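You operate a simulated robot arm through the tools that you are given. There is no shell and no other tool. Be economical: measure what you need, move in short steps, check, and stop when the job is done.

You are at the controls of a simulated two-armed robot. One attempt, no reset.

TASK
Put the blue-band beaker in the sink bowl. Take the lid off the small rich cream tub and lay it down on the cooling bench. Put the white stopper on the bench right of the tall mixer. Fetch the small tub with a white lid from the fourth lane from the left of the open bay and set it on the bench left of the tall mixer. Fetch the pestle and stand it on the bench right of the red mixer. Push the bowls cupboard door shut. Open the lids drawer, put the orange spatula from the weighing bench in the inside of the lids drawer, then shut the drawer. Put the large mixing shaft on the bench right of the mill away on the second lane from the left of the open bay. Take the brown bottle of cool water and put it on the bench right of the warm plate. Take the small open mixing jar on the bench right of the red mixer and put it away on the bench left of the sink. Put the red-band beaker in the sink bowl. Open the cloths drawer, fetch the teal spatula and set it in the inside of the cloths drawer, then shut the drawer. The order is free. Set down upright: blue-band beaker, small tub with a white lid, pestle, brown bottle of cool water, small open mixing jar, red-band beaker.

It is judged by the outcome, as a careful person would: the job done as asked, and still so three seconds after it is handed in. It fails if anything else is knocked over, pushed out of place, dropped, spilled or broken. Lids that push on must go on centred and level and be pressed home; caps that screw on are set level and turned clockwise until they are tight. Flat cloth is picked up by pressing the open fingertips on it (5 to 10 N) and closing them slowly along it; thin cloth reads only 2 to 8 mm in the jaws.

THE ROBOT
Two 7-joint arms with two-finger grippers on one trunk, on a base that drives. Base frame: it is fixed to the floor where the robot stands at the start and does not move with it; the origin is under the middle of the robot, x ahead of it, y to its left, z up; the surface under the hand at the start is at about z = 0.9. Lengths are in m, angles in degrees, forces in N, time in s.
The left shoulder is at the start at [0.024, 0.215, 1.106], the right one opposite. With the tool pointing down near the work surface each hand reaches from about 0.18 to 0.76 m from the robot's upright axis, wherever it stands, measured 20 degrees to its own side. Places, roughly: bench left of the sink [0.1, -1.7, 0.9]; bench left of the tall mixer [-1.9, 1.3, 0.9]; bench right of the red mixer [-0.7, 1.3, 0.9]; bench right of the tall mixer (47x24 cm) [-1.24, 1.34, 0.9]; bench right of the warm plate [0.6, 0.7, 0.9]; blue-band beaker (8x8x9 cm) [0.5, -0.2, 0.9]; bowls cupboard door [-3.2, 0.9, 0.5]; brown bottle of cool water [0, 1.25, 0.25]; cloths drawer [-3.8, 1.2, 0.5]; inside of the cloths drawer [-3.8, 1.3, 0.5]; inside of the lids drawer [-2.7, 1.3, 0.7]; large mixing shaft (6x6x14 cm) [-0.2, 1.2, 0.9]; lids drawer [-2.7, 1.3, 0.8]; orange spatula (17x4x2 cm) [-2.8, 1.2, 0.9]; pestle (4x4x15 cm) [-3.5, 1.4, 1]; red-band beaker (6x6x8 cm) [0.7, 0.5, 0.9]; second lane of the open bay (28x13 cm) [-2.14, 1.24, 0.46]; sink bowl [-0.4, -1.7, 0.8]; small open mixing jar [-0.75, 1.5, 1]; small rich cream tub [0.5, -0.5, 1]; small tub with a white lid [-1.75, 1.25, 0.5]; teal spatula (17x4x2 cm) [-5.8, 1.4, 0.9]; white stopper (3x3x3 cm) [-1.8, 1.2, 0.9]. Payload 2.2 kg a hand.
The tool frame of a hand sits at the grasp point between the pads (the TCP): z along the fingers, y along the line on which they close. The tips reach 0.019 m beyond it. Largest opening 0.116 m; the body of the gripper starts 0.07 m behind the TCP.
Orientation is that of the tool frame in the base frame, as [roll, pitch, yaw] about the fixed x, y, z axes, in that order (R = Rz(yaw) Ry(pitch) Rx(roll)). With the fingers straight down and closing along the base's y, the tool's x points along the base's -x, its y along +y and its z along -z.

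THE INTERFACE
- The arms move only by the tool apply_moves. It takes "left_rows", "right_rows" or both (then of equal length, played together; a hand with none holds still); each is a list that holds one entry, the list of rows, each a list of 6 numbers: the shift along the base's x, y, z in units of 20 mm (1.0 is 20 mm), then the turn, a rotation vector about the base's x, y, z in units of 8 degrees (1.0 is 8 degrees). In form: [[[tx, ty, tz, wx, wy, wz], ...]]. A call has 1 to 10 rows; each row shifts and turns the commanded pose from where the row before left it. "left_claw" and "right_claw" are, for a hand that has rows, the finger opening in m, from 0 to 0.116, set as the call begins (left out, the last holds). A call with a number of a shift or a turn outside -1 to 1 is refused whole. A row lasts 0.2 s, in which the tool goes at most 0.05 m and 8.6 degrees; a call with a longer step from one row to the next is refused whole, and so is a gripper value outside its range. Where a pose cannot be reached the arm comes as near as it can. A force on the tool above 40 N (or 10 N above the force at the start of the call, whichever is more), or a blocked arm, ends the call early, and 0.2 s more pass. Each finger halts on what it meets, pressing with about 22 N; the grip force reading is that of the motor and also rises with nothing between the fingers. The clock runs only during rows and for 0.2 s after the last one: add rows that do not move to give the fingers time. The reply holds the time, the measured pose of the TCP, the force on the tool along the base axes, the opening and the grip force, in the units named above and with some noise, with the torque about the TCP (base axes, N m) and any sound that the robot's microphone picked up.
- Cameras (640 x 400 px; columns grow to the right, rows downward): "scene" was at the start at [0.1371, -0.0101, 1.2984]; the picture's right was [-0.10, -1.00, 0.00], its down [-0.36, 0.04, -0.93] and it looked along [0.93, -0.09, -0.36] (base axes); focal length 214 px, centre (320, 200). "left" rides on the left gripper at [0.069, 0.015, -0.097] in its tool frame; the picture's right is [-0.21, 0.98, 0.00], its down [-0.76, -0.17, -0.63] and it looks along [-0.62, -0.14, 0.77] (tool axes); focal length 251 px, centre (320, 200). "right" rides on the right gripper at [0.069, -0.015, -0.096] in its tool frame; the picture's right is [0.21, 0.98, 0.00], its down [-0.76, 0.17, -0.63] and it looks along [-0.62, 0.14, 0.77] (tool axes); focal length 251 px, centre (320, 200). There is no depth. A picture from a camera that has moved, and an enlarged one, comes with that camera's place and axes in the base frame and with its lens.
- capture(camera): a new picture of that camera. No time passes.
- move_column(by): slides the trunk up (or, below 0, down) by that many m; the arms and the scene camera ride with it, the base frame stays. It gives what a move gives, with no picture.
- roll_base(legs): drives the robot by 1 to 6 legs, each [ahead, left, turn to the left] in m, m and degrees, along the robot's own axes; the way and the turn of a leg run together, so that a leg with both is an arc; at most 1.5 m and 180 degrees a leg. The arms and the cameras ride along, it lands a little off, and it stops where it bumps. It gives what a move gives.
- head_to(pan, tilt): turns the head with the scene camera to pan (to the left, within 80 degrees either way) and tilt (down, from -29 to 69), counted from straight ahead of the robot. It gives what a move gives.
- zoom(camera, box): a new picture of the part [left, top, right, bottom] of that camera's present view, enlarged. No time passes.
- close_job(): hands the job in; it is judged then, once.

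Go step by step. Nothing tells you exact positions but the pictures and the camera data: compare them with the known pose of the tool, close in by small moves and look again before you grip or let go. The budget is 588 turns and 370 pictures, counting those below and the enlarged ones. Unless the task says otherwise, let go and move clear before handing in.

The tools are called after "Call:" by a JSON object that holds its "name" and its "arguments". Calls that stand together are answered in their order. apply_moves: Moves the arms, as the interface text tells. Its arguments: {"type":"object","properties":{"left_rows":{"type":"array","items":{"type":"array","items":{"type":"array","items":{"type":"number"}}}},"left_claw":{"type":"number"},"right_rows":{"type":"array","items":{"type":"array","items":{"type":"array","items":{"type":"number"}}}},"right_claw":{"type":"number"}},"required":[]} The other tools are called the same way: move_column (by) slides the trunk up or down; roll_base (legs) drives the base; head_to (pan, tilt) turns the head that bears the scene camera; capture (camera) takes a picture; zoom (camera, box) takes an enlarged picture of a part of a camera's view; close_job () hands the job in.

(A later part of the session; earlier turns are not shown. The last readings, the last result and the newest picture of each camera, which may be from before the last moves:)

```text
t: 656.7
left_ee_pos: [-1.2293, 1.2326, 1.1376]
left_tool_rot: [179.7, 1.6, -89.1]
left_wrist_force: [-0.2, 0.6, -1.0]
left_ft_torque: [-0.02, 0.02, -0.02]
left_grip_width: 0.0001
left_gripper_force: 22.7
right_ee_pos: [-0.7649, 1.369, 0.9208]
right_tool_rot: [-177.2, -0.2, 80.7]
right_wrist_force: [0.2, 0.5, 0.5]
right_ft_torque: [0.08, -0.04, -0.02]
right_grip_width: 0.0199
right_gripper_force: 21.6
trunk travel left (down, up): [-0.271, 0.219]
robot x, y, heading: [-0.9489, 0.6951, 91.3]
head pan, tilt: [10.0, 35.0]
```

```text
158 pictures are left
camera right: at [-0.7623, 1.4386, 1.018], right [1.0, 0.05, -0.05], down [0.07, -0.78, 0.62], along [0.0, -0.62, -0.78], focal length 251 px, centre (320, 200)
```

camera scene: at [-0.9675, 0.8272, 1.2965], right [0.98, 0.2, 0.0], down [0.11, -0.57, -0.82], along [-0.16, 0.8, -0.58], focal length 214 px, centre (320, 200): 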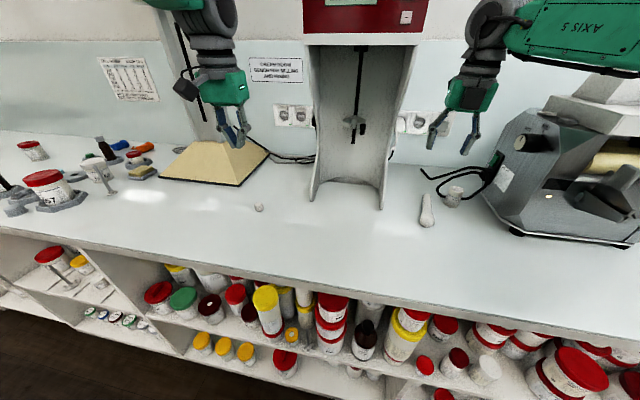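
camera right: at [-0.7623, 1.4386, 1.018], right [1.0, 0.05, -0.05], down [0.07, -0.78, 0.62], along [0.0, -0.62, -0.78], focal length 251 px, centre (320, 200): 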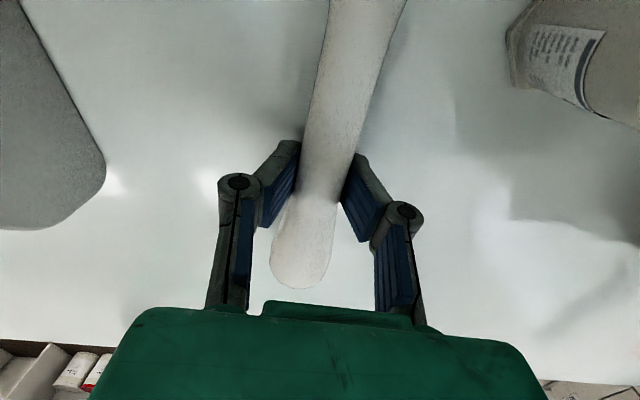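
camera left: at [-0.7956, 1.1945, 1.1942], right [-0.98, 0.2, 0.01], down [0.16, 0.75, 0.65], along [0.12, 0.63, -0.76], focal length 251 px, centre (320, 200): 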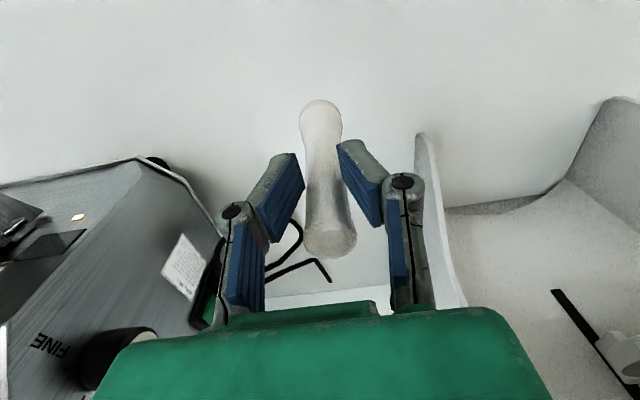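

Gripped. Lift and rotate 90° so the thick end points down.

Call:
{"name": "apply_moves", "arguments": {"right_rows": [[[0, 0, 0.5, 0, 0, 0], [0, 0, 1, 0, 0, 0], [0, 0, 1, 0, 0, 0], [0, 0, 1, 0, 0, 0], [0, 0, 1, 0, 0, 0], [0, 0, 1, 0, 0, 0], [0, 0, 1, 0, 0, 0], [0, 0, 1, 0, 0, 0], [0, 0, 1, 0, 0, 0], [0, 0, 0, 0, 0, 0]]]}}

Call:
{"name": "apply_moves", "arguments": {"right_rows": [[[0, -0.3, 0, 0.987, -0.16, 0], [0, -0.3, 0, 0.987, -0.16, 0], [0, -0.3, 0, 0.987, -0.16, 0], [0, -0.3, 0, 0.987, -0.16, 0], [0, -0.3, 0, 0.987, -0.16, 0], [0, -0.3, 0, 0.987, -0.16, 0], [0, -0.3, 0, 0.987, -0.16, 0], [0, -0.3, 0, 0.987, -0.16, 0], [0, 0, 0, 0.987, -0.16, 0], [0, 0, 0, 0.987, -0.16, 0]]]}}

Call:
{"name": "capture", "arguments": {"camera": "right"}}

Call:
{"name": "capture", "arguments": {"camera": "scene"}}

```text
t: 658.9
left_ee_pos: [-1.2307, 1.2336, 1.1381]
left_tool_rot: [179.7, 1.6, -89.1]
left_wrist_force: [-0.4, -1.3, 0.6]
left_ft_torque: [-0.01, 0.0, -0.01]
left_grip_width: 0.0001
left_gripper_force: 21.9
right_ee_pos: [-0.7643, 1.3712, 1.0927]
right_tool_rot: [-177.2, -0.2, 80.7]
right_wrist_force: [-0.3, 0.4, -1.1]
right_ft_torque: [-0.03, 0.04, 0.0]
right_grip_width: 0.0195
right_gripper_force: 22.3
trunk travel left (down, up): [-0.271, 0.219]
robot x, y, heading: [-0.9461, 0.6944, 91.4]
head pan, tilt: [10.0, 35.0]
```

```text
t: 661.1
left_ee_pos: [-1.2292, 1.2344, 1.1379]
left_tool_rot: [179.7, 1.7, -89.1]
left_wrist_force: [-0.1, 0.5, 0.0]
left_ft_torque: [0.0, 0.01, 0.01]
left_grip_width: 0.0001
left_gripper_force: 22.0
right_ee_pos: [-0.7634, 1.3214, 1.0922]
right_tool_rot: [-176.2, -80.3, 79.8]
right_wrist_force: [0.1, -0.4, -1.0]
right_ft_torque: [-0.02, 0.03, 0.01]
right_grip_width: 0.0198
right_gripper_force: 21.9
trunk travel left (down, up): [-0.271, 0.219]
robot x, y, heading: [-0.9471, 0.6944, 91.2]
head pan, tilt: [10.0, 35.0]
```

```text
157 pictures are left
camera right: at [-0.7856, 1.2402, 1.1751], right [0.98, -0.07, 0.2], down [0.07, -0.76, -0.64], along [0.2, 0.64, -0.74], focal length 251 px, centre (320, 200)
```

right: 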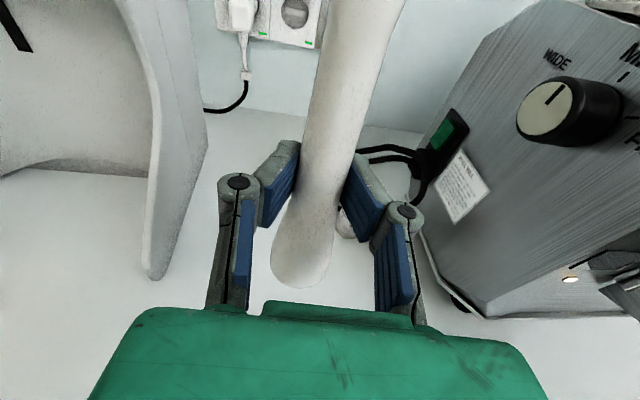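

```text
156 pictures are left
camera scene: at [-0.9628, 0.8262, 1.2966], right [0.98, 0.2, 0.0], down [0.11, -0.57, -0.82], along [-0.16, 0.8, -0.58], focal length 214 px, centre (320, 200)
```

scene: 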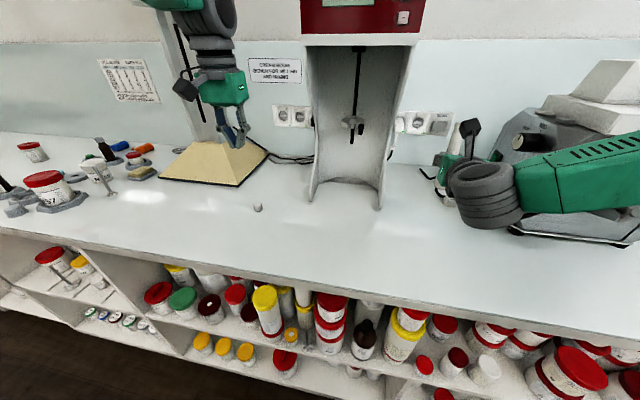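

Call:
{"name": "apply_moves", "arguments": {"right_rows": [[[-0.5, -0.5, 0, 0.987, -0.16, 0], [-0.6, -0.6, 0, 0.2, -0.03, 0], [-0.6, -0.6, -0.5, 0, 0, 0], [-0.6, -0.6, -0.8, 0, 0, 0], [0, -0.3, -0.8, 0, 0, 0], [0, 0, -0.8, 0, 0, 0], [0, 0, -0.8, 0, 0, 0], [0, 0, -0.3, 0, 0, 0], [0, 0, 0, 0, 0, 0]]]}}

Call:
{"name": "capture", "arguments": {"camera": "right"}}

Call:
{"name": "head_to", "arguments": {"pan": -15, "tilt": 35}}

Call:
{"name": "capture", "arguments": {"camera": "scene"}}

```text
t: 663.1
left_ee_pos: [-1.2292, 1.2347, 1.1395]
left_tool_rot: [179.7, 1.6, -89.1]
left_wrist_force: [-0.4, -0.4, 0.1]
left_ft_torque: [0.03, -0.05, -0.01]
left_grip_width: 0.0
left_gripper_force: 22.2
right_ee_pos: [-0.8108, 1.2682, 1.0121]
right_tool_rot: [-131.5, -89.8, 35.0]
right_wrist_force: [-0.8, 1.0, -1.5]
right_ft_torque: [-0.01, -0.01, 0.03]
right_grip_width: 0.02
right_gripper_force: 22.0
trunk travel left (down, up): [-0.271, 0.219]
robot x, y, heading: [-0.9452, 0.6942, 91.2]
head pan, tilt: [10.0, 35.0]
```

```text
155 pictures are left
camera right: at [-0.8348, 1.1741, 1.0805], right [0.97, -0.11, 0.21], down [0.09, -0.65, -0.76], along [0.22, 0.75, -0.62], focal length 251 px, centre (320, 200)
```

right: 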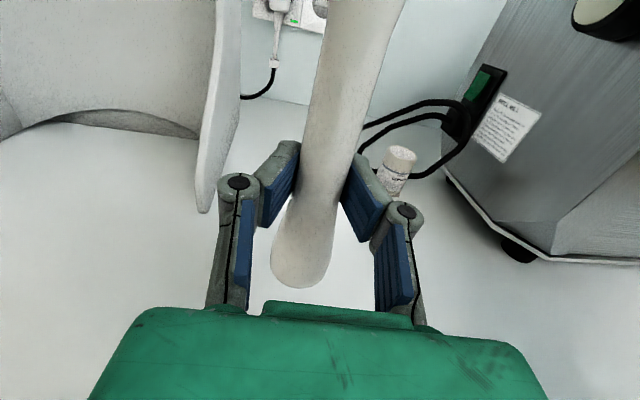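

```text
t: 664.0
left_ee_pos: [-1.2297, 1.2325, 1.1387]
left_tool_rot: [179.7, 1.6, -89.1]
left_wrist_force: [-0.2, -0.5, 0.5]
left_ft_torque: [0.0, 0.01, 0.03]
left_grip_width: 0.0
left_gripper_force: 21.9
right_ee_pos: [-0.811, 1.2684, 1.012]
right_tool_rot: [-136.1, -89.7, 39.6]
right_wrist_force: [0.9, 0.0, -1.2]
right_ft_torque: [-0.02, 0.03, 0.01]
right_grip_width: 0.0194
right_gripper_force: 21.8
trunk travel left (down, up): [-0.271, 0.219]
robot x, y, heading: [-0.9484, 0.698, 91.4]
head pan, tilt: [-15.0, 35.0]
```

```text
154 pictures are left
camera scene: at [-0.9253, 0.8248, 1.2967], right [0.97, -0.24, 0.0], down [-0.14, -0.56, -0.82], along [0.19, 0.79, -0.58], focal length 214 px, centre (320, 200)
```

scene: 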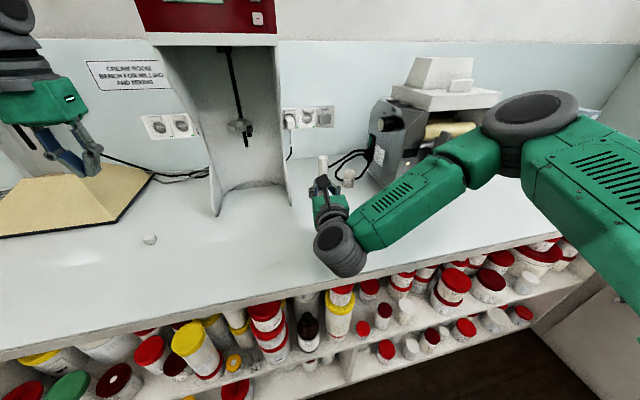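

Call:
{"name": "zoom", "arguments": {"camera": "scene", "box": [280, 140, 380, 240]}}

```text
4.00 times, centred on (330, 190) of scene
camera zoom: at [-0.9253, 0.8248, 1.2967], right [0.97, -0.24, 0.0], down [-0.14, -0.56, -0.82], along [0.19, 0.79, -0.58], focal length 858 px, centre (280, 240)
```

zoom: 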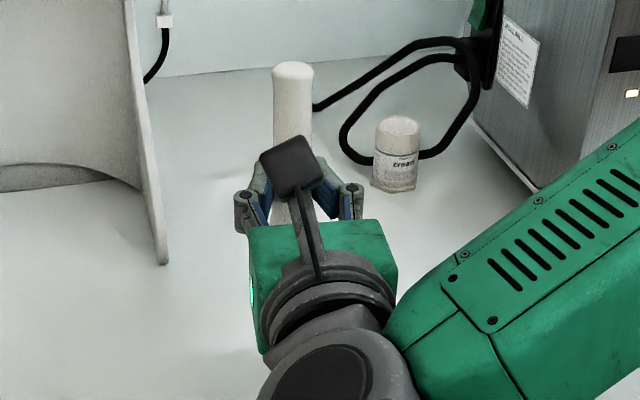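

Call:
{"name": "apply_moves", "arguments": {"right_rows": [[[0, 0, -0.3, 0, 0, 0], [0, 0, -0.3, 0, 0, 0], [0, 0, -0.2, 0, 0, 0], [0, 0, -0.2, 0, 0, 0], [0, 0, -0.15, 0, 0, 0], [0, 0, -0.15, 0, 0, 0], [0, 0, 0, 0, 0, 0]]]}}

Call:
{"name": "zoom", "arguments": {"camera": "scene", "box": [280, 140, 380, 240]}}

```text
t: 665.6
left_ee_pos: [-1.2299, 1.2333, 1.1368]
left_tool_rot: [179.6, 1.6, -89.0]
left_wrist_force: [0.2, -0.7, 0.2]
left_ft_torque: [0.02, 0.0, -0.01]
left_grip_width: 0.0
left_gripper_force: 21.9
right_ee_pos: [-0.8089, 1.2698, 0.9865]
right_tool_rot: [-131.1, -89.9, 34.6]
right_wrist_force: [-0.1, 0.7, -3.0]
right_ft_torque: [-0.02, -0.01, 0.03]
right_grip_width: 0.0197
right_gripper_force: 21.7
trunk travel left (down, up): [-0.271, 0.219]
robot x, y, heading: [-0.9497, 0.6956, 91.2]
head pan, tilt: [-15.0, 35.0]
```

```text
4.00 times, centred on (330, 190) of scene
camera zoom: at [-0.9252, 0.8248, 1.2967], right [0.97, -0.24, 0.0], down [-0.14, -0.56, -0.82], along [0.19, 0.79, -0.58], focal length 858 px, centre (280, 240)
```

zoom: 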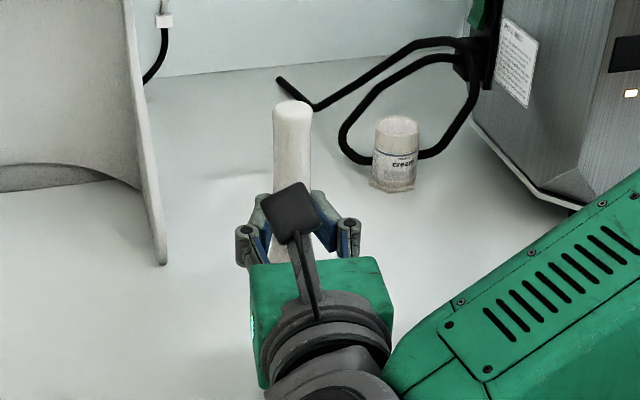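

Call:
{"name": "apply_moves", "arguments": {"right_rows": [[[0, 0, -0.15, 0, 0, 0], [0, 0, -0.15, 0, 0, 0], [0, 0, -0.15, 0, 0, 0], [0, 0, -0.1, 0, 0, 0], [0, 0, 0, 0, 0, 0]]]}}

```text
t: 666.8
left_ee_pos: [-1.23, 1.2334, 1.1389]
left_tool_rot: [179.8, 1.6, -89.1]
left_wrist_force: [-0.7, -0.5, 0.1]
left_ft_torque: [0.03, 0.03, 0.0]
left_grip_width: 0.0
left_gripper_force: 22.4
right_ee_pos: [-0.8098, 1.2702, 0.9748]
right_tool_rot: [-130.2, -89.8, 34.0]
right_wrist_force: [0.3, 0.6, -1.2]
right_ft_torque: [-0.01, -0.03, 0.0]
right_grip_width: 0.0196
right_gripper_force: 22.5
trunk travel left (down, up): [-0.271, 0.219]
robot x, y, heading: [-0.949, 0.6971, 91.2]
head pan, tilt: [-15.0, 35.0]
```

Call:
{"name": "apply_moves", "arguments": {"right_rows": [[[0, 0, -0.15, 0, 0, 0], [0, 0, -0.15, 0, 0, 0], [0, 0, -0.15, 0, 0, 0], [0, 0, -0.15, 0, 0, 0], [0, 0, 0, 0, 0, 0]]]}}

Call:
{"name": "capture", "arguments": {"camera": "right"}}

```text
t: 668.0
left_ee_pos: [-1.2301, 1.2324, 1.1384]
left_tool_rot: [179.7, 1.6, -89.0]
left_wrist_force: [0.5, 0.3, -1.0]
left_ft_torque: [0.02, 0.03, 0.0]
left_grip_width: 0.0
left_gripper_force: 22.3
right_ee_pos: [-0.8096, 1.2698, 0.9705]
right_tool_rot: [-31.4, -89.0, -65.2]
right_wrist_force: [1.0, -5.0, 12.5]
right_ft_torque: [-0.18, -0.18, -0.07]
right_grip_width: 0.0188
right_gripper_force: 21.8
trunk travel left (down, up): [-0.271, 0.219]
robot x, y, heading: [-0.9461, 0.6958, 91.3]
head pan, tilt: [-15.0, 35.0]
stopped in row 5 (right hand): the force on the tool passed its limit at 41 N (the readings are from after the stop); the commanded pose is now the measured one
```

```text
151 pictures are left
camera right: at [-0.8349, 1.1745, 1.0375], right [0.97, -0.11, 0.21], down [0.09, -0.63, -0.77], along [0.22, 0.76, -0.61], focal length 251 px, centre (320, 200)
```

right: 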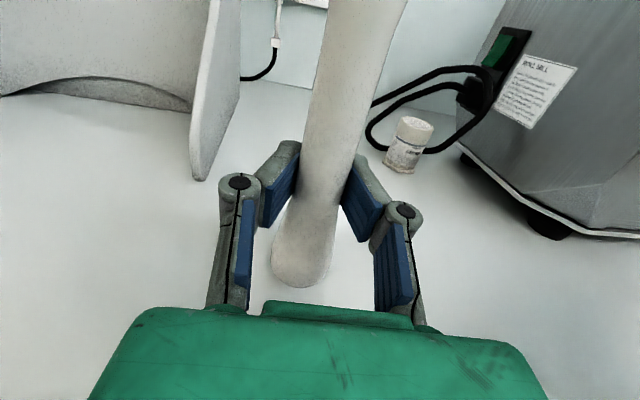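

Standing on the bench under light load. Open just a little first so the fingers still guard it.

Call:
{"name": "apply_moves", "arguments": {"right_rows": [[[0, 0, 0.15, 0, 0, 0]]]}}

Call:
{"name": "apply_moves", "arguments": {"right_rows": [[[0, 0, 0, 0, 0, 0], [0, 0, 0, 0, 0, 0], [0, 0, 0, 0, 0, 0]]], "right_claw": 0.03}}

Call:
{"name": "capture", "arguments": {"camera": "right"}}

Call:
{"name": "zoom", "arguments": {"camera": "scene", "box": [280, 140, 380, 240]}}

```text
t: 668.4
left_ee_pos: [-1.2299, 1.2325, 1.1389]
left_tool_rot: [179.7, 1.7, -89.1]
left_wrist_force: [0.1, -0.4, -0.8]
left_ft_torque: [-0.01, 0.03, 0.0]
left_grip_width: 0.0001
left_gripper_force: 22.3
right_ee_pos: [-0.8093, 1.2698, 0.9708]
right_tool_rot: [-35.1, -89.4, -61.3]
right_wrist_force: [-1.2, 0.1, -0.5]
right_ft_torque: [0.02, -0.02, 0.03]
right_grip_width: 0.0185
right_gripper_force: 21.8
trunk travel left (down, up): [-0.271, 0.219]
robot x, y, heading: [-0.9473, 0.6955, 91.2]
head pan, tilt: [-15.0, 35.0]
```

```text
t: 669.2
left_ee_pos: [-1.2292, 1.2321, 1.1394]
left_tool_rot: [179.7, 1.7, -89.1]
left_wrist_force: [-0.2, 0.2, 0.5]
left_ft_torque: [0.0, -0.02, 0.0]
left_grip_width: 0.0001
left_gripper_force: 22.3
right_ee_pos: [-0.8101, 1.2687, 0.9725]
right_tool_rot: [-33.0, -89.1, -63.5]
right_wrist_force: [-0.8, 0.4, -0.4]
right_ft_torque: [0.02, 0.01, 0.01]
right_grip_width: 0.0303
right_gripper_force: 0.0
trunk travel left (down, up): [-0.271, 0.219]
robot x, y, heading: [-0.9474, 0.6957, 91.3]
head pan, tilt: [-15.0, 35.0]
```

```text
150 pictures are left
camera right: at [-0.8341, 1.1737, 1.0391], right [0.97, -0.11, 0.21], down [0.09, -0.64, -0.76], along [0.22, 0.76, -0.61], focal length 251 px, centre (320, 200)
```

right: 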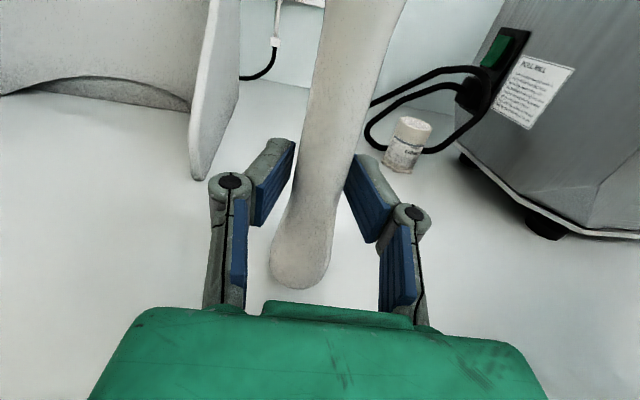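

```text
4.00 times, centred on (330, 190) of scene
camera zoom: at [-0.9252, 0.8246, 1.2968], right [0.97, -0.24, 0.0], down [-0.14, -0.56, -0.82], along [0.19, 0.79, -0.58], focal length 858 px, centre (280, 240)
```

zoom: 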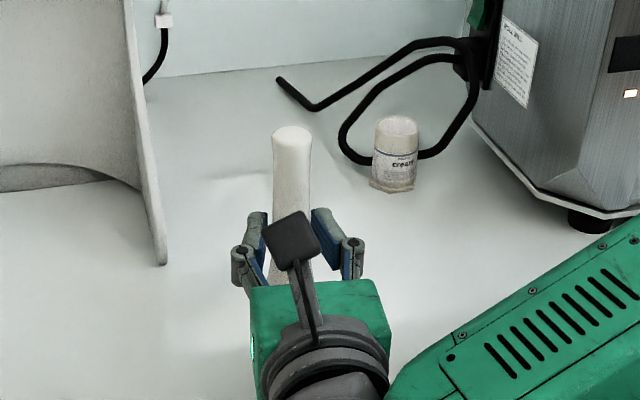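

Call:
{"name": "apply_moves", "arguments": {"right_rows": [[[0, 0, 0, 0, 0, 0], [0, 0, 0, 0, 0, 0], [0, 0, 0, 0, 0, 0]]], "right_claw": 0.055}}

Call:
{"name": "capture", "arguments": {"camera": "right"}}

```text
t: 670.0
left_ee_pos: [-1.2305, 1.231, 1.1395]
left_tool_rot: [179.7, 1.8, -89.1]
left_wrist_force: [0.0, 0.3, 0.1]
left_ft_torque: [-0.01, -0.01, -0.01]
left_grip_width: 0.0
left_gripper_force: 22.1
right_ee_pos: [-0.8107, 1.2693, 0.9725]
right_tool_rot: [-33.0, -89.2, -63.5]
right_wrist_force: [0.1, 0.7, 0.2]
right_ft_torque: [0.02, 0.02, 0.0]
right_grip_width: 0.055
right_gripper_force: 0.0
trunk travel left (down, up): [-0.271, 0.219]
robot x, y, heading: [-0.9473, 0.7, 91.5]
head pan, tilt: [-15.0, 35.0]
```

```text
148 pictures are left
camera right: at [-0.8341, 1.1737, 1.0392], right [0.97, -0.11, 0.21], down [0.09, -0.64, -0.76], along [0.22, 0.76, -0.61], focal length 251 px, centre (320, 200)
```

right: 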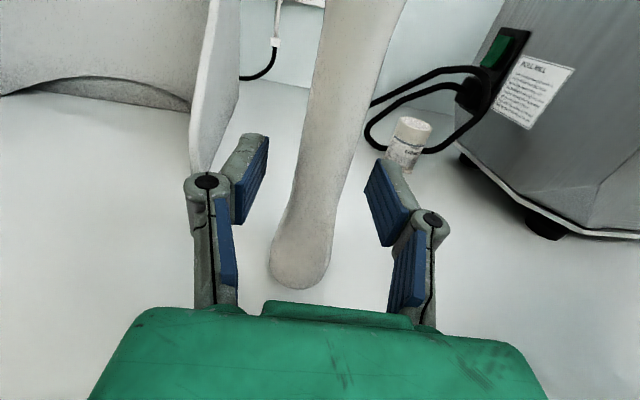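

It stands on its own. Withdraw straight back along the hand's axis.

Call:
{"name": "apply_moves", "arguments": {"right_rows": [[[-0.08, -0.5, 0, 0, 0, 0], [-0.16, -1, 0, 0, 0, 0], [-0.16, -1, 0, 0, 0, 0], [-0.16, -1, 0, 0, 0, 0], [-0.16, -1, 0, 0, 0, 0], [0, 0, 0, 0, 0, 0]]]}}

Call:
{"name": "capture", "arguments": {"camera": "right"}}

```text
t: 671.4
left_ee_pos: [-1.229, 1.231, 1.1398]
left_tool_rot: [179.7, 1.7, -89.1]
left_wrist_force: [-0.3, -0.2, -0.1]
left_ft_torque: [-0.03, 0.01, 0.0]
left_grip_width: 0.0
left_gripper_force: 22.3
right_ee_pos: [-0.8244, 1.1792, 0.9724]
right_tool_rot: [-34.3, -89.3, -62.2]
right_wrist_force: [0.0, -0.1, 0.3]
right_ft_torque: [0.03, 0.03, 0.03]
right_grip_width: 0.0549
right_gripper_force: 0.1
trunk travel left (down, up): [-0.271, 0.219]
robot x, y, heading: [-0.9484, 0.6936, 91.3]
head pan, tilt: [-15.0, 35.0]
```

```text
147 pictures are left
camera right: at [-0.8482, 1.0836, 1.0395], right [0.97, -0.11, 0.21], down [0.09, -0.64, -0.77], along [0.22, 0.76, -0.61], focal length 251 px, centre (320, 200)
```

right: 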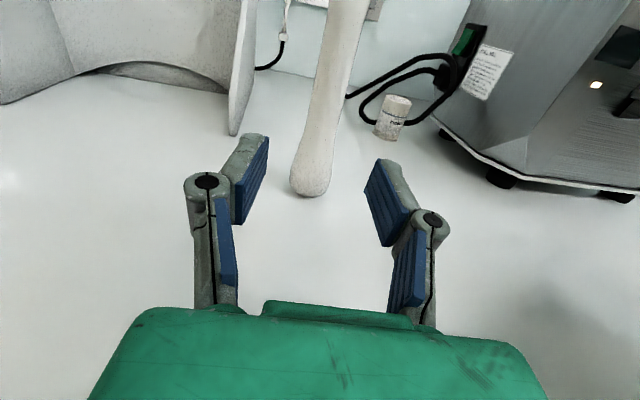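

The pestle stands upright. Now the jar at about [-0.675, 1.42]; zoom to check it before approaching.

Call:
{"name": "zoom", "arguments": {"camera": "right", "box": [330, 70, 490, 170]}}

```text
4.00 times, centred on (410, 120) of right
camera zoom: at [-0.8482, 1.0836, 1.0395], right [0.97, -0.11, 0.21], down [0.09, -0.64, -0.77], along [0.22, 0.76, -0.61], focal length 1006 px, centre (-40, 520)
```

zoom: 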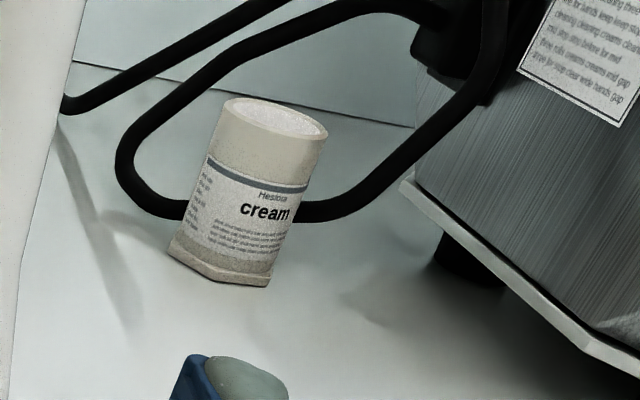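

Call:
{"name": "apply_moves", "arguments": {"right_rows": [[[0.5, -1, 0.5, -0.987, 0.16, 0], [1, -0.5, 0.5, -0.987, 0.16, 0], [1, 0, 0.5, -0.987, 0.16, 0], [1, 0, 0, -0.987, 0.16, 0], [1, 0, 0, -0.4, 0.07, 0], [1, 0, 0, 0, 0, 0.8], [1, 0, 0, 0, 0, 0.7], [1, 0, 0, 0, 0, 0], [0, 0, 0, 0, 0, 0], [0, 0, 0, 0, 0, 0]]]}}

Call:
{"name": "capture", "arguments": {"camera": "right"}}

```text
t: 673.6
left_ee_pos: [-1.2298, 1.2326, 1.139]
left_tool_rot: [179.8, 1.7, -89.1]
left_wrist_force: [-0.2, -0.4, -0.5]
left_ft_torque: [0.0, -0.01, 0.03]
left_grip_width: 0.0002
left_gripper_force: 21.9
right_ee_pos: [-0.6786, 1.1707, 1.0028]
right_tool_rot: [-176.3, -55.4, 91.9]
right_wrist_force: [0.4, -0.5, 0.2]
right_ft_torque: [-0.03, 0.01, 0.01]
right_grip_width: 0.0552
right_gripper_force: 0.2
right hand out of reach, approached as far as the arm can: row 5, 6, 7
trunk travel left (down, up): [-0.271, 0.219]
robot x, y, heading: [-0.9473, 0.6997, 91.2]
head pan, tilt: [-15.0, 35.0]
```

```text
145 pictures are left
camera right: at [-0.6852, 1.1298, 1.1135], right [0.97, 0.2, 0.14], down [0.24, -0.93, -0.27], along [0.08, 0.29, -0.95], focal length 251 px, centre (320, 200)
```

right: 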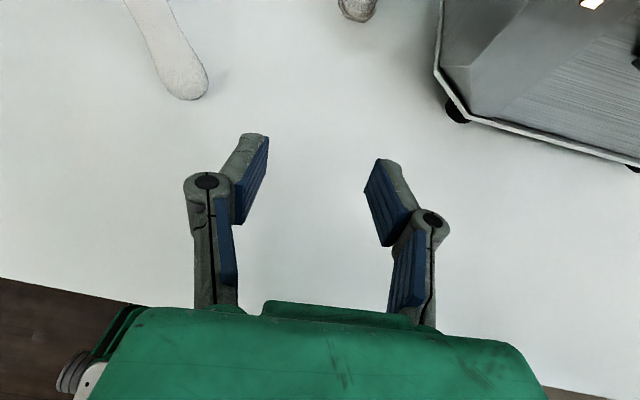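

Call:
{"name": "apply_moves", "arguments": {"right_rows": [[[0, 1, -0.3, 0, 0, 0], [0, 1, -0.4, 0, 0, 0], [0, 1, -0.5, 0, 0, 0], [0, 1, -0.5, 0, 0, 0], [0, 1, -0.5, 0, 0, 0], [0, 1, 0, 0, 0, 0], [0, 0.5, 0, 0, 0, 0], [0, 0, 0, 0, 0, 0]]]}}

Call:
{"name": "capture", "arguments": {"camera": "right"}}

```text
t: 675.4
left_ee_pos: [-1.2296, 1.2313, 1.1391]
left_tool_rot: [179.7, 1.7, -89.1]
left_wrist_force: [0.5, -0.8, -0.1]
left_ft_torque: [0.04, 0.0, -0.02]
left_grip_width: 0.0001
left_gripper_force: 22.2
right_ee_pos: [-0.6784, 1.3007, 0.9578]
right_tool_rot: [-176.4, -55.4, 91.9]
right_wrist_force: [-0.1, 0.1, 1.1]
right_ft_torque: [0.04, 0.02, -0.04]
right_grip_width: 0.0552
right_gripper_force: 0.1
trunk travel left (down, up): [-0.271, 0.219]
robot x, y, heading: [-0.9498, 0.7001, 91.3]
head pan, tilt: [-15.0, 35.0]
```

```text
144 pictures are left
camera right: at [-0.6848, 1.2594, 1.0692], right [0.97, 0.2, 0.14], down [0.24, -0.93, -0.27], along [0.08, 0.29, -0.95], focal length 251 px, centre (320, 200)
```

right: 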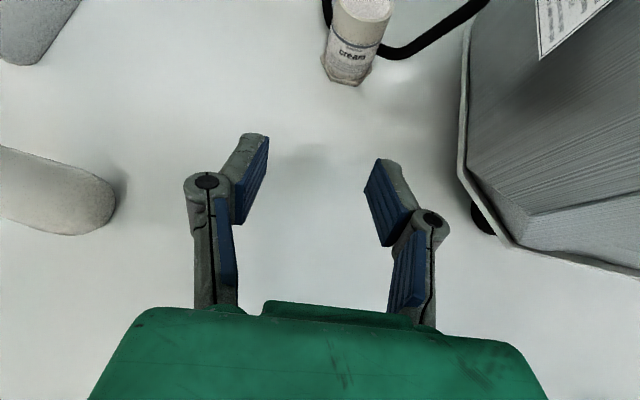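

Call:
{"name": "apply_moves", "arguments": {"right_rows": [[[0.2, 1, 0, 0, 0, 0], [0.1, 1, 0, 0, 0, 0], [0, 1, 0, 0, 0, 0], [0, 1, 0, 0, 0, 0], [0, 1, -0.6, 0, 0, 0], [0, 0.8, -0.6, 0, 0, 0], [0, 0, 0, 0, 0, 0]]]}}

Call:
{"name": "capture", "arguments": {"camera": "right"}}

```text
t: 677.0
left_ee_pos: [-1.229, 1.2298, 1.1406]
left_tool_rot: [179.7, 1.8, -89.1]
left_wrist_force: [0.4, 0.1, 0.4]
left_ft_torque: [0.04, -0.01, 0.0]
left_grip_width: 0.0
left_gripper_force: 21.5
right_ee_pos: [-0.6712, 1.4167, 0.9339]
right_tool_rot: [-176.5, -55.3, 91.8]
right_wrist_force: [-0.1, 0.1, -0.8]
right_ft_torque: [-0.02, -0.02, 0.0]
right_grip_width: 0.055
right_gripper_force: 0.2
trunk travel left (down, up): [-0.271, 0.219]
robot x, y, heading: [-0.9438, 0.6988, 91.1]
head pan, tilt: [-15.0, 35.0]
```

```text
143 pictures are left
camera right: at [-0.6788, 1.3748, 1.0451], right [0.97, 0.2, 0.14], down [0.24, -0.93, -0.27], along [0.08, 0.29, -0.95], focal length 251 px, centre (320, 200)
```

right: 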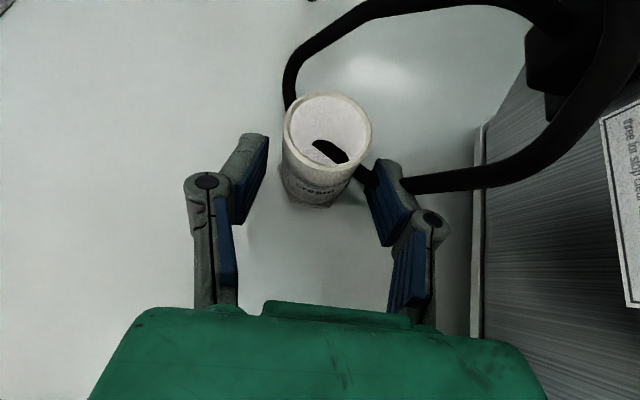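

Call:
{"name": "apply_moves", "arguments": {"right_rows": [[[0, 0, 0, 0, 0, 0], [0, 0, 0, 0, 0, 0], [0, 0, 0, 0, 0, 0]]], "right_claw": 0.0}}

Call:
{"name": "capture", "arguments": {"camera": "right"}}

```text
t: 677.8
left_ee_pos: [-1.2278, 1.2316, 1.1395]
left_tool_rot: [179.7, 1.7, -89.1]
left_wrist_force: [0.4, 0.2, -0.3]
left_ft_torque: [0.0, 0.0, -0.02]
left_grip_width: 0.0
left_gripper_force: 22.2
right_ee_pos: [-0.6723, 1.4171, 0.9338]
right_tool_rot: [-176.3, -55.4, 91.9]
right_wrist_force: [-0.4, -0.3, 0.6]
right_ft_torque: [0.02, 0.02, 0.02]
right_grip_width: 0.0382
right_gripper_force: 22.2
trunk travel left (down, up): [-0.271, 0.219]
robot x, y, heading: [-0.9499, 0.6979, 91.4]
head pan, tilt: [-15.0, 35.0]
```

```text
142 pictures are left
camera right: at [-0.6789, 1.3751, 1.0449], right [0.97, 0.2, 0.14], down [0.24, -0.93, -0.27], along [0.08, 0.29, -0.95], focal length 251 px, centre (320, 200)
```

right: 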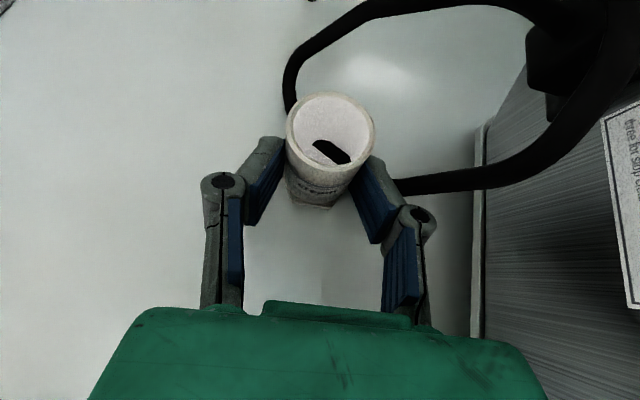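

Gripped at 38 mm. Lift and check.

Call:
{"name": "apply_moves", "arguments": {"right_rows": [[[0, 0, 0.3, 0, 0, 0], [0, 0, 0.6, 0, 0, 0], [0, 0, 1, 0, 0, 0], [0, 0, 1, 0, 0, 0], [0, 0, 1, 0, 0, 0], [0, 0, 0, 0, 0, 0]]]}}

Call:
{"name": "capture", "arguments": {"camera": "right"}}

```text
t: 679.2
left_ee_pos: [-1.2288, 1.2317, 1.1408]
left_tool_rot: [179.7, 1.7, -89.1]
left_wrist_force: [0.6, 0.9, -0.5]
left_ft_torque: [-0.03, 0.03, 0.0]
left_grip_width: 0.0001
left_gripper_force: 22.1
right_ee_pos: [-0.6733, 1.4176, 1.0118]
right_tool_rot: [-176.4, -55.3, 91.9]
right_wrist_force: [-0.3, 0.5, 0.3]
right_ft_torque: [0.01, 0.0, 0.01]
right_grip_width: 0.0378
right_gripper_force: 22.0
trunk travel left (down, up): [-0.271, 0.219]
robot x, y, heading: [-0.9458, 0.6966, 91.5]
head pan, tilt: [-15.0, 35.0]
```

```text
141 pictures are left
camera right: at [-0.6794, 1.3754, 1.1227], right [0.97, 0.2, 0.14], down [0.24, -0.93, -0.27], along [0.08, 0.29, -0.95], focal length 251 px, centre (320, 200)
```

right: 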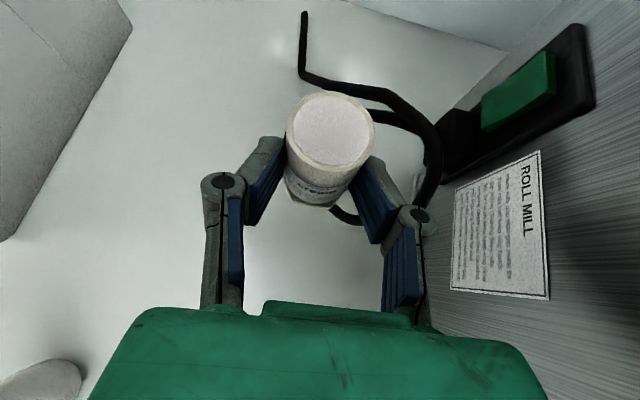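

Jar held. Raise and retract, back away, turn around and drive toward the bench left of the sink.

Call:
{"name": "apply_moves", "arguments": {"right_rows": [[[0, -0.5, 1, 0, 0, 0], [0, -1, 1, 0, 0, 0], [0, -1, 0.5, 0, 0, 0], [0, -1, 0, 0, 0, 0], [0, -1, 0, 0, 0, 0], [0, -1, 0, 0, 0, 0], [0, -1, 0, 0, 0, 0], [0, -1, 0, 0, 0, 0], [0, -1, 0, 0, 0, 0], [0, 0, 0, 0, 0, 0]]], "left_rows": [[[0, 0, 1, 0, 0, 0], [0, 0, 1, 0, 0, 0], [0, -1, 0, 0, 0, 0], [0, -1, 0, 0, 0, 0], [0, -1, 0, 0, 0, 0], [0, -1, 0, 0, 0, 0], [0, -1, 0, 0, 0, 0], [0, -1, 0, 0, 0, 0], [0, -1, 0, 0, 0, 0], [0, 0, 0, 0, 0, 0]]]}}

Call:
{"name": "roll_base", "arguments": {"legs": [[-0.42, 0, 0]]}}

Call:
{"name": "head_to", "arguments": {"pan": 0, "tilt": 35}}

Call:
{"name": "capture", "arguments": {"camera": "scene"}}

Call:
{"name": "zoom", "arguments": {"camera": "scene", "box": [220, 80, 480, 230]}}

```text
t: 681.4
left_ee_pos: [-1.2281, 1.0927, 1.1796]
left_tool_rot: [179.6, 1.6, -89.2]
left_wrist_force: [0.0, -0.2, 0.0]
left_ft_torque: [0.0, 0.03, -0.02]
left_grip_width: 0.0003
left_gripper_force: 21.8
right_ee_pos: [-0.6708, 1.2477, 1.0598]
right_tool_rot: [-176.5, -55.3, 91.7]
right_wrist_force: [-0.3, -1.0, -0.2]
right_ft_torque: [-0.02, 0.0, 0.05]
right_grip_width: 0.038
right_gripper_force: 21.9
trunk travel left (down, up): [-0.271, 0.219]
robot x, y, heading: [-0.9452, 0.6969, 91.4]
head pan, tilt: [-15.0, 35.0]
```

```text
t: 684.0
left_ee_pos: [-1.2202, 0.669, 1.1803]
left_tool_rot: [179.7, 1.8, -89.0]
left_wrist_force: [-0.2, 0.6, 0.4]
left_ft_torque: [0.04, 0.0, -0.01]
left_grip_width: 0.0003
left_gripper_force: 22.2
right_ee_pos: [-0.664, 0.8244, 1.0627]
right_tool_rot: [-176.4, -55.4, 91.9]
right_wrist_force: [0.4, -0.5, 0.2]
right_ft_torque: [0.0, -0.01, -0.01]
right_grip_width: 0.0377
right_gripper_force: 21.9
trunk travel left (down, up): [-0.271, 0.219]
robot x, y, heading: [-0.9388, 0.2764, 91.1]
head pan, tilt: [-15.0, 35.0]
```

```text
t: 684.8
left_ee_pos: [-1.2207, 0.6658, 1.1813]
left_tool_rot: [179.8, 1.8, -89.0]
left_wrist_force: [-0.8, 0.9, 1.0]
left_ft_torque: [0.03, 0.01, 0.01]
left_grip_width: 0.0
left_gripper_force: 22.6
right_ee_pos: [-0.6644, 0.8241, 1.0621]
right_tool_rot: [-176.5, -55.5, 92.0]
right_wrist_force: [0.1, -0.4, -0.1]
right_ft_torque: [0.01, 0.0, -0.01]
right_grip_width: 0.0381
right_gripper_force: 22.6
trunk travel left (down, up): [-0.271, 0.219]
robot x, y, heading: [-0.939, 0.2744, 91.5]
head pan, tilt: [0.0, 35.0]
```

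```text
140 pictures are left
camera scene: at [-0.9377, 0.4039, 1.2969], right [1.0, 0.02, 0.0], down [0.01, -0.58, -0.82], along [-0.02, 0.82, -0.58], focal length 214 px, centre (320, 200)
```

scene: 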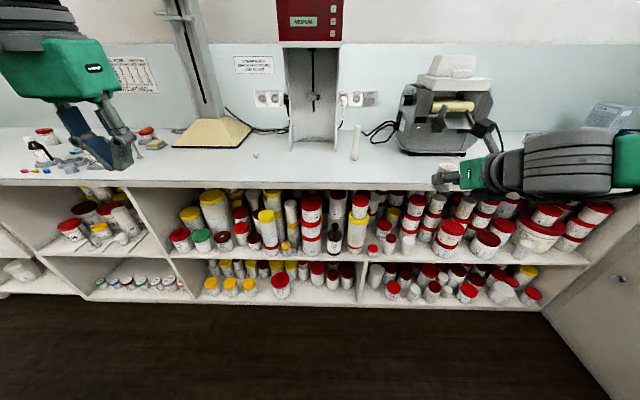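

```text
2.46 times, centred on (350, 155) of scene
camera zoom: at [-0.9377, 0.4039, 1.2969], right [1.0, 0.02, 0.0], down [0.01, -0.58, -0.82], along [-0.02, 0.82, -0.58], focal length 528 px, centre (246, 311)
```

zoom: 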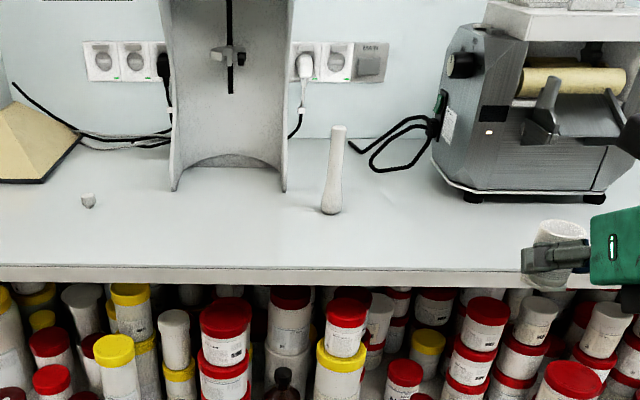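

The pestle stands. Turn around and drive to the sink side.

Call:
{"name": "roll_base", "arguments": {"legs": [[0, 0, 179]]}}

Call:
{"name": "roll_base", "arguments": {"legs": [[0, 0.98, 0]]}}

Call:
{"name": "roll_base", "arguments": {"legs": [[1.1, 0, 0]]}}

Call:
{"name": "head_to", "arguments": {"pan": 5, "tilt": 40}}

Call:
{"name": "capture", "arguments": {"camera": "scene"}}

```text
t: 692.5
left_ee_pos: [-0.6524, -0.1162, 1.1809]
left_tool_rot: [179.7, 1.8, 91.3]
left_wrist_force: [-0.5, 0.3, 0.9]
left_ft_torque: [-0.02, -0.01, 0.0]
left_grip_width: 0.0004
left_gripper_force: 21.8
right_ee_pos: [-1.2098, -0.2746, 1.0622]
right_tool_rot: [-176.5, -55.5, -87.8]
right_wrist_force: [0.8, 0.6, 0.3]
right_ft_torque: [-0.02, 0.0, 0.0]
right_grip_width: 0.038
right_gripper_force: 22.1
trunk travel left (down, up): [-0.271, 0.219]
robot x, y, heading: [-0.9383, 0.2734, -88.3]
head pan, tilt: [0.0, 35.0]
```

```text
t: 697.6
left_ee_pos: [0.3177, -0.0902, 1.181]
left_tool_rot: [179.6, 1.9, 91.0]
left_wrist_force: [0.7, 0.4, 0.0]
left_ft_torque: [0.01, 0.02, 0.0]
left_grip_width: 0.0
left_gripper_force: 21.8
right_ee_pos: [-0.239, -0.2468, 1.0632]
right_tool_rot: [-176.5, -55.5, -87.9]
right_wrist_force: [-0.3, 0.9, -1.4]
right_ft_torque: [-0.03, -0.03, 0.01]
right_grip_width: 0.0376
right_gripper_force: 22.0
trunk travel left (down, up): [-0.271, 0.219]
robot x, y, heading: [0.0336, 0.3, -88.3]
head pan, tilt: [0.0, 35.0]
```

```text
t: 703.3
left_ee_pos: [0.3478, -1.1916, 1.182]
left_tool_rot: [179.7, 1.9, 91.2]
left_wrist_force: [0.1, 0.3, -0.7]
left_ft_torque: [0.02, 0.0, -0.03]
left_grip_width: 0.0
left_gripper_force: 22.3
right_ee_pos: [-0.2085, -1.3499, 1.0641]
right_tool_rot: [-176.5, -55.8, -87.9]
right_wrist_force: [0.5, 0.4, 0.3]
right_ft_torque: [-0.02, 0.03, 0.0]
right_grip_width: 0.0379
right_gripper_force: 22.5
trunk travel left (down, up): [-0.271, 0.219]
robot x, y, heading: [0.0649, -0.8033, -88.4]
head pan, tilt: [0.0, 35.0]
```

```text
t: 703.9
left_ee_pos: [0.3485, -1.1896, 1.1843]
left_tool_rot: [179.7, 2.2, 91.1]
left_wrist_force: [-0.6, 0.8, 0.1]
left_ft_torque: [-0.01, 0.0, 0.02]
left_grip_width: 0.0
left_gripper_force: 21.7
right_ee_pos: [-0.2085, -1.3481, 1.0659]
right_tool_rot: [-176.5, -55.8, -87.8]
right_wrist_force: [-0.2, -0.4, -0.9]
right_ft_torque: [0.02, 0.01, 0.0]
right_grip_width: 0.0374
right_gripper_force: 22.2
trunk travel left (down, up): [-0.271, 0.219]
robot x, y, heading: [0.0625, -0.8051, -88.6]
head pan, tilt: [5.0, 40.0]
```

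```text
138 pictures are left
camera scene: at [0.0754, -0.9319, 1.2894], right [-0.99, -0.11, 0.0], down [-0.07, 0.64, -0.76], along [0.09, -0.76, -0.64], focal length 214 px, centre (320, 200)
```

scene: 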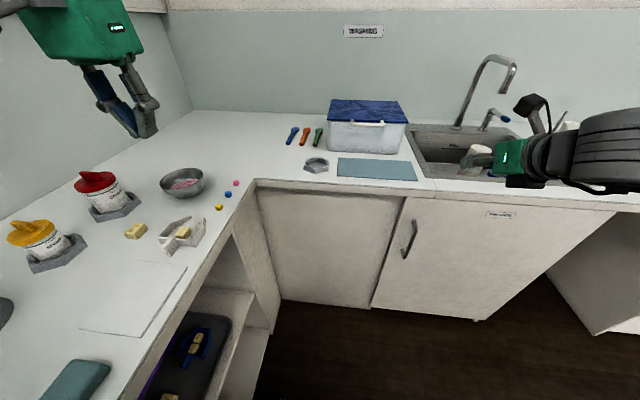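

I see a free spot left of the blue-lid box, between the dish and the markers, at about [0.235, -1.655]. Move in and swing the right hand that way.

Call:
{"name": "roll_base", "arguments": {"legs": [[0.15, 0.03, 0]]}}

Call:
{"name": "apply_moves", "arguments": {"right_rows": [[[0.5, 0, 0.3, 0, 0, 0], [0.8, 0, 0.3, 0, 0, 0], [0.8, 0, 0, 0, 0, 1], [0.8, 0, 0, 0, 0, 1], [0.8, 0, 0, 0, 0, 1], [0.8, 0, 0, 0, 0, 0.5], [0.8, 0, 0, 0, 0, 0], [0.8, 0, 0, 0, 0, 0], [0.8, 0, 0, 0, 0, 0], [0.8, 0, 0, 0, 0, 0]]], "left_rows": [[[0, 0.5, 0.5, 0, 0, 0], [0, 0.5, 0.5, 0, 0, 0], [0, 0.5, 0.5, 0, 0, 0], [0, 0.5, 0.5, 0, 0, 0], [0, 0.5, 0, 0, 0, 0], [0, 0.5, 0, 0, 0, 0], [0, 0, 0, 0, 0, 0], [0, 0, 0, 0, 0, 0], [0, 0, 0, 0, 0, 0], [0, 0, 0, 0, 0, 0]]]}}

Call:
{"name": "apply_moves", "arguments": {"right_rows": [[[0.8, 0, 0, 0, 0, 0], [0.8, 0, 0, 0, 0, 0], [0.8, 0, 0, 0, 0, 0], [0.8, 0, 0, 0, 0, 0], [0.8, 0, 0, 0, 0, 0], [0.8, 0, 0, 0, 0, 0], [0.5, 0, 0, 0, 0, 0], [0, 0, 0, 0, 0, 0], [0, 0, 0, 0, 0, 0], [0, 0, 0, 0, 0, 0]]]}}

Call:
{"name": "capture", "arguments": {"camera": "right"}}

Call:
{"name": "capture", "arguments": {"camera": "scene"}}

```text
t: 705.3
left_ee_pos: [0.3757, -1.338, 1.1843]
left_tool_rot: [179.5, 2.3, 91.0]
left_wrist_force: [-0.7, 0.3, -0.5]
left_ft_torque: [0.05, -0.03, -0.03]
left_grip_width: 0.0001
left_gripper_force: 21.7
right_ee_pos: [-0.18, -1.497, 1.0643]
right_tool_rot: [-176.1, -55.9, -88.3]
right_wrist_force: [-0.8, 0.3, -0.1]
right_ft_torque: [-0.02, -0.03, 0.05]
right_grip_width: 0.0377
right_gripper_force: 21.9
trunk travel left (down, up): [-0.271, 0.219]
robot x, y, heading: [0.0985, -0.9571, -88.7]
head pan, tilt: [5.0, 40.0]
```

```text
t: 707.5
left_ee_pos: [0.3844, -1.2755, 1.2229]
left_tool_rot: [179.8, 2.3, 91.1]
left_wrist_force: [0.3, 0.0, -0.6]
left_ft_torque: [0.02, 0.02, 0.01]
left_grip_width: 0.0002
left_gripper_force: 21.6
right_ee_pos: [-0.0179, -1.4949, 1.0783]
right_tool_rot: [-176.7, -55.9, -59.6]
right_wrist_force: [-0.1, -0.5, -0.3]
right_ft_torque: [0.04, -0.01, -0.01]
right_grip_width: 0.0379
right_gripper_force: 22.7
trunk travel left (down, up): [-0.271, 0.219]
robot x, y, heading: [0.0952, -0.957, -88.6]
head pan, tilt: [5.0, 40.0]
```

```text
t: 709.7
left_ee_pos: [0.3846, -1.2755, 1.2236]
left_tool_rot: [179.7, 2.4, 91.1]
left_wrist_force: [-0.1, -0.2, 0.4]
left_ft_torque: [0.01, 0.01, 0.0]
left_grip_width: 0.0002
left_gripper_force: 22.5
right_ee_pos: [0.0869, -1.4943, 1.078]
right_tool_rot: [-176.7, -55.8, -59.6]
right_wrist_force: [-0.4, 0.2, -0.8]
right_ft_torque: [-0.01, 0.0, -0.01]
right_grip_width: 0.0378
right_gripper_force: 21.8
trunk travel left (down, up): [-0.271, 0.219]
robot x, y, heading: [0.0965, -0.9549, -88.4]
head pan, tilt: [5.0, 40.0]
```

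```text
137 pictures are left
camera right: at [0.0752, -1.455, 1.1888], right [-0.76, -0.64, 0.15], down [-0.65, 0.71, -0.28], along [0.07, -0.3, -0.95], focal length 251 px, centre (320, 200)
```

right: 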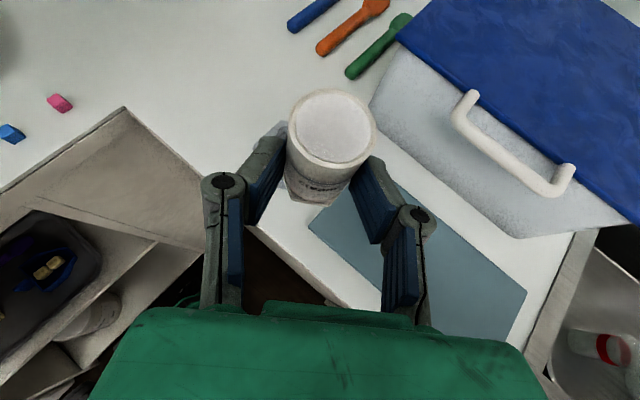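

```text
136 pictures are left
camera scene: at [0.1107, -1.0813, 1.2893], right [-0.99, -0.11, 0.0], down [-0.07, 0.64, -0.76], along [0.09, -0.76, -0.65], focal length 214 px, centre (320, 200)
```

scene: 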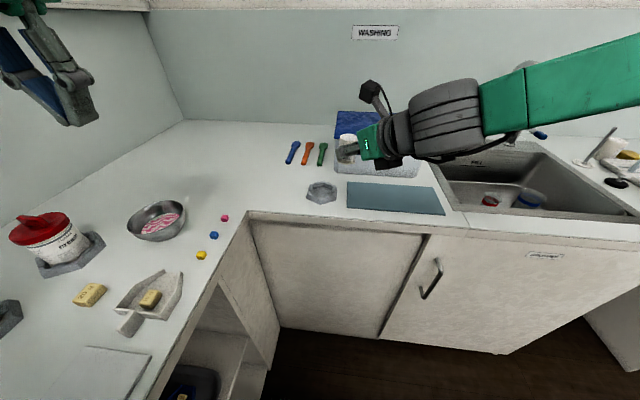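

Call:
{"name": "apply_moves", "arguments": {"right_rows": [[[0.8, -0.7, 0, 0, 0, 0], [0.8, -0.8, 0, 0, 0, 0], [0.8, -0.8, 0, 0, 0, 0], [0.8, -0.8, 0, 0, 0, 0], [0.8, -0.8, 0, 0, 0, 0], [0.8, -0.8, 0, 0, 0, 0], [0.8, -0.8, 0, 0, 0, 0], [0.8, -0.8, 0, 0, 0, 0], [0.8, -0.8, 0, 0, 0, 0], [0.4, -0.4, 0, 0, 0, 0]]]}}

Call:
{"name": "apply_moves", "arguments": {"right_rows": [[[0, 0, -0.8, 0, 0, 0], [0, 0, -0.8, 0, 0, 0], [0, 0, -0.8, 0, 0, 0], [0, 0, -0.8, 0, 0, 0], [0, 0, -0.8, 0, 0, 0], [0, 0, 0, 0, 0, 0], [0, 0, 0, 0, 0, 0]]]}}

Call:
{"name": "capture", "arguments": {"camera": "right"}}

```text
t: 711.9
left_ee_pos: [0.3847, -1.275, 1.2234]
left_tool_rot: [179.7, 2.3, 91.2]
left_wrist_force: [-0.4, -0.7, 0.0]
left_ft_torque: [0.01, -0.02, 0.01]
left_grip_width: 0.0
left_gripper_force: 21.8
right_ee_pos: [0.2392, -1.6456, 1.0794]
right_tool_rot: [-176.7, -55.8, -59.7]
right_wrist_force: [1.1, 0.4, -1.1]
right_ft_torque: [-0.02, -0.01, -0.02]
right_grip_width: 0.0377
right_gripper_force: 21.7
trunk travel left (down, up): [-0.271, 0.219]
robot x, y, heading: [0.0971, -0.9525, -88.3]
head pan, tilt: [5.0, 40.0]
```

```text
t: 713.5
left_ee_pos: [0.3838, -1.275, 1.2241]
left_tool_rot: [179.8, 2.3, 91.2]
left_wrist_force: [-0.2, 0.1, 0.0]
left_ft_torque: [-0.01, 0.03, -0.01]
left_grip_width: 0.0001
left_gripper_force: 21.7
right_ee_pos: [0.2394, -1.6452, 0.9987]
right_tool_rot: [-176.7, -55.9, -59.7]
right_wrist_force: [0.4, 0.0, 0.0]
right_ft_torque: [0.01, -0.01, -0.01]
right_grip_width: 0.0376
right_gripper_force: 22.0
trunk travel left (down, up): [-0.271, 0.219]
robot x, y, heading: [0.0987, -0.9536, -88.6]
head pan, tilt: [5.0, 40.0]
```

```text
135 pictures are left
camera right: at [0.2282, -1.6052, 1.1093], right [-0.76, -0.64, 0.15], down [-0.65, 0.71, -0.28], along [0.07, -0.3, -0.95], focal length 251 px, centre (320, 200)
```

right: 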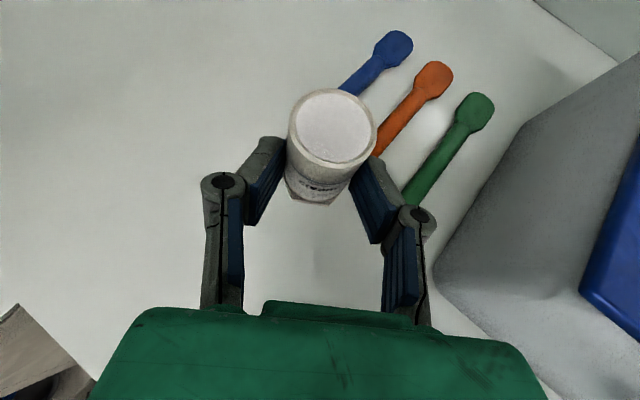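

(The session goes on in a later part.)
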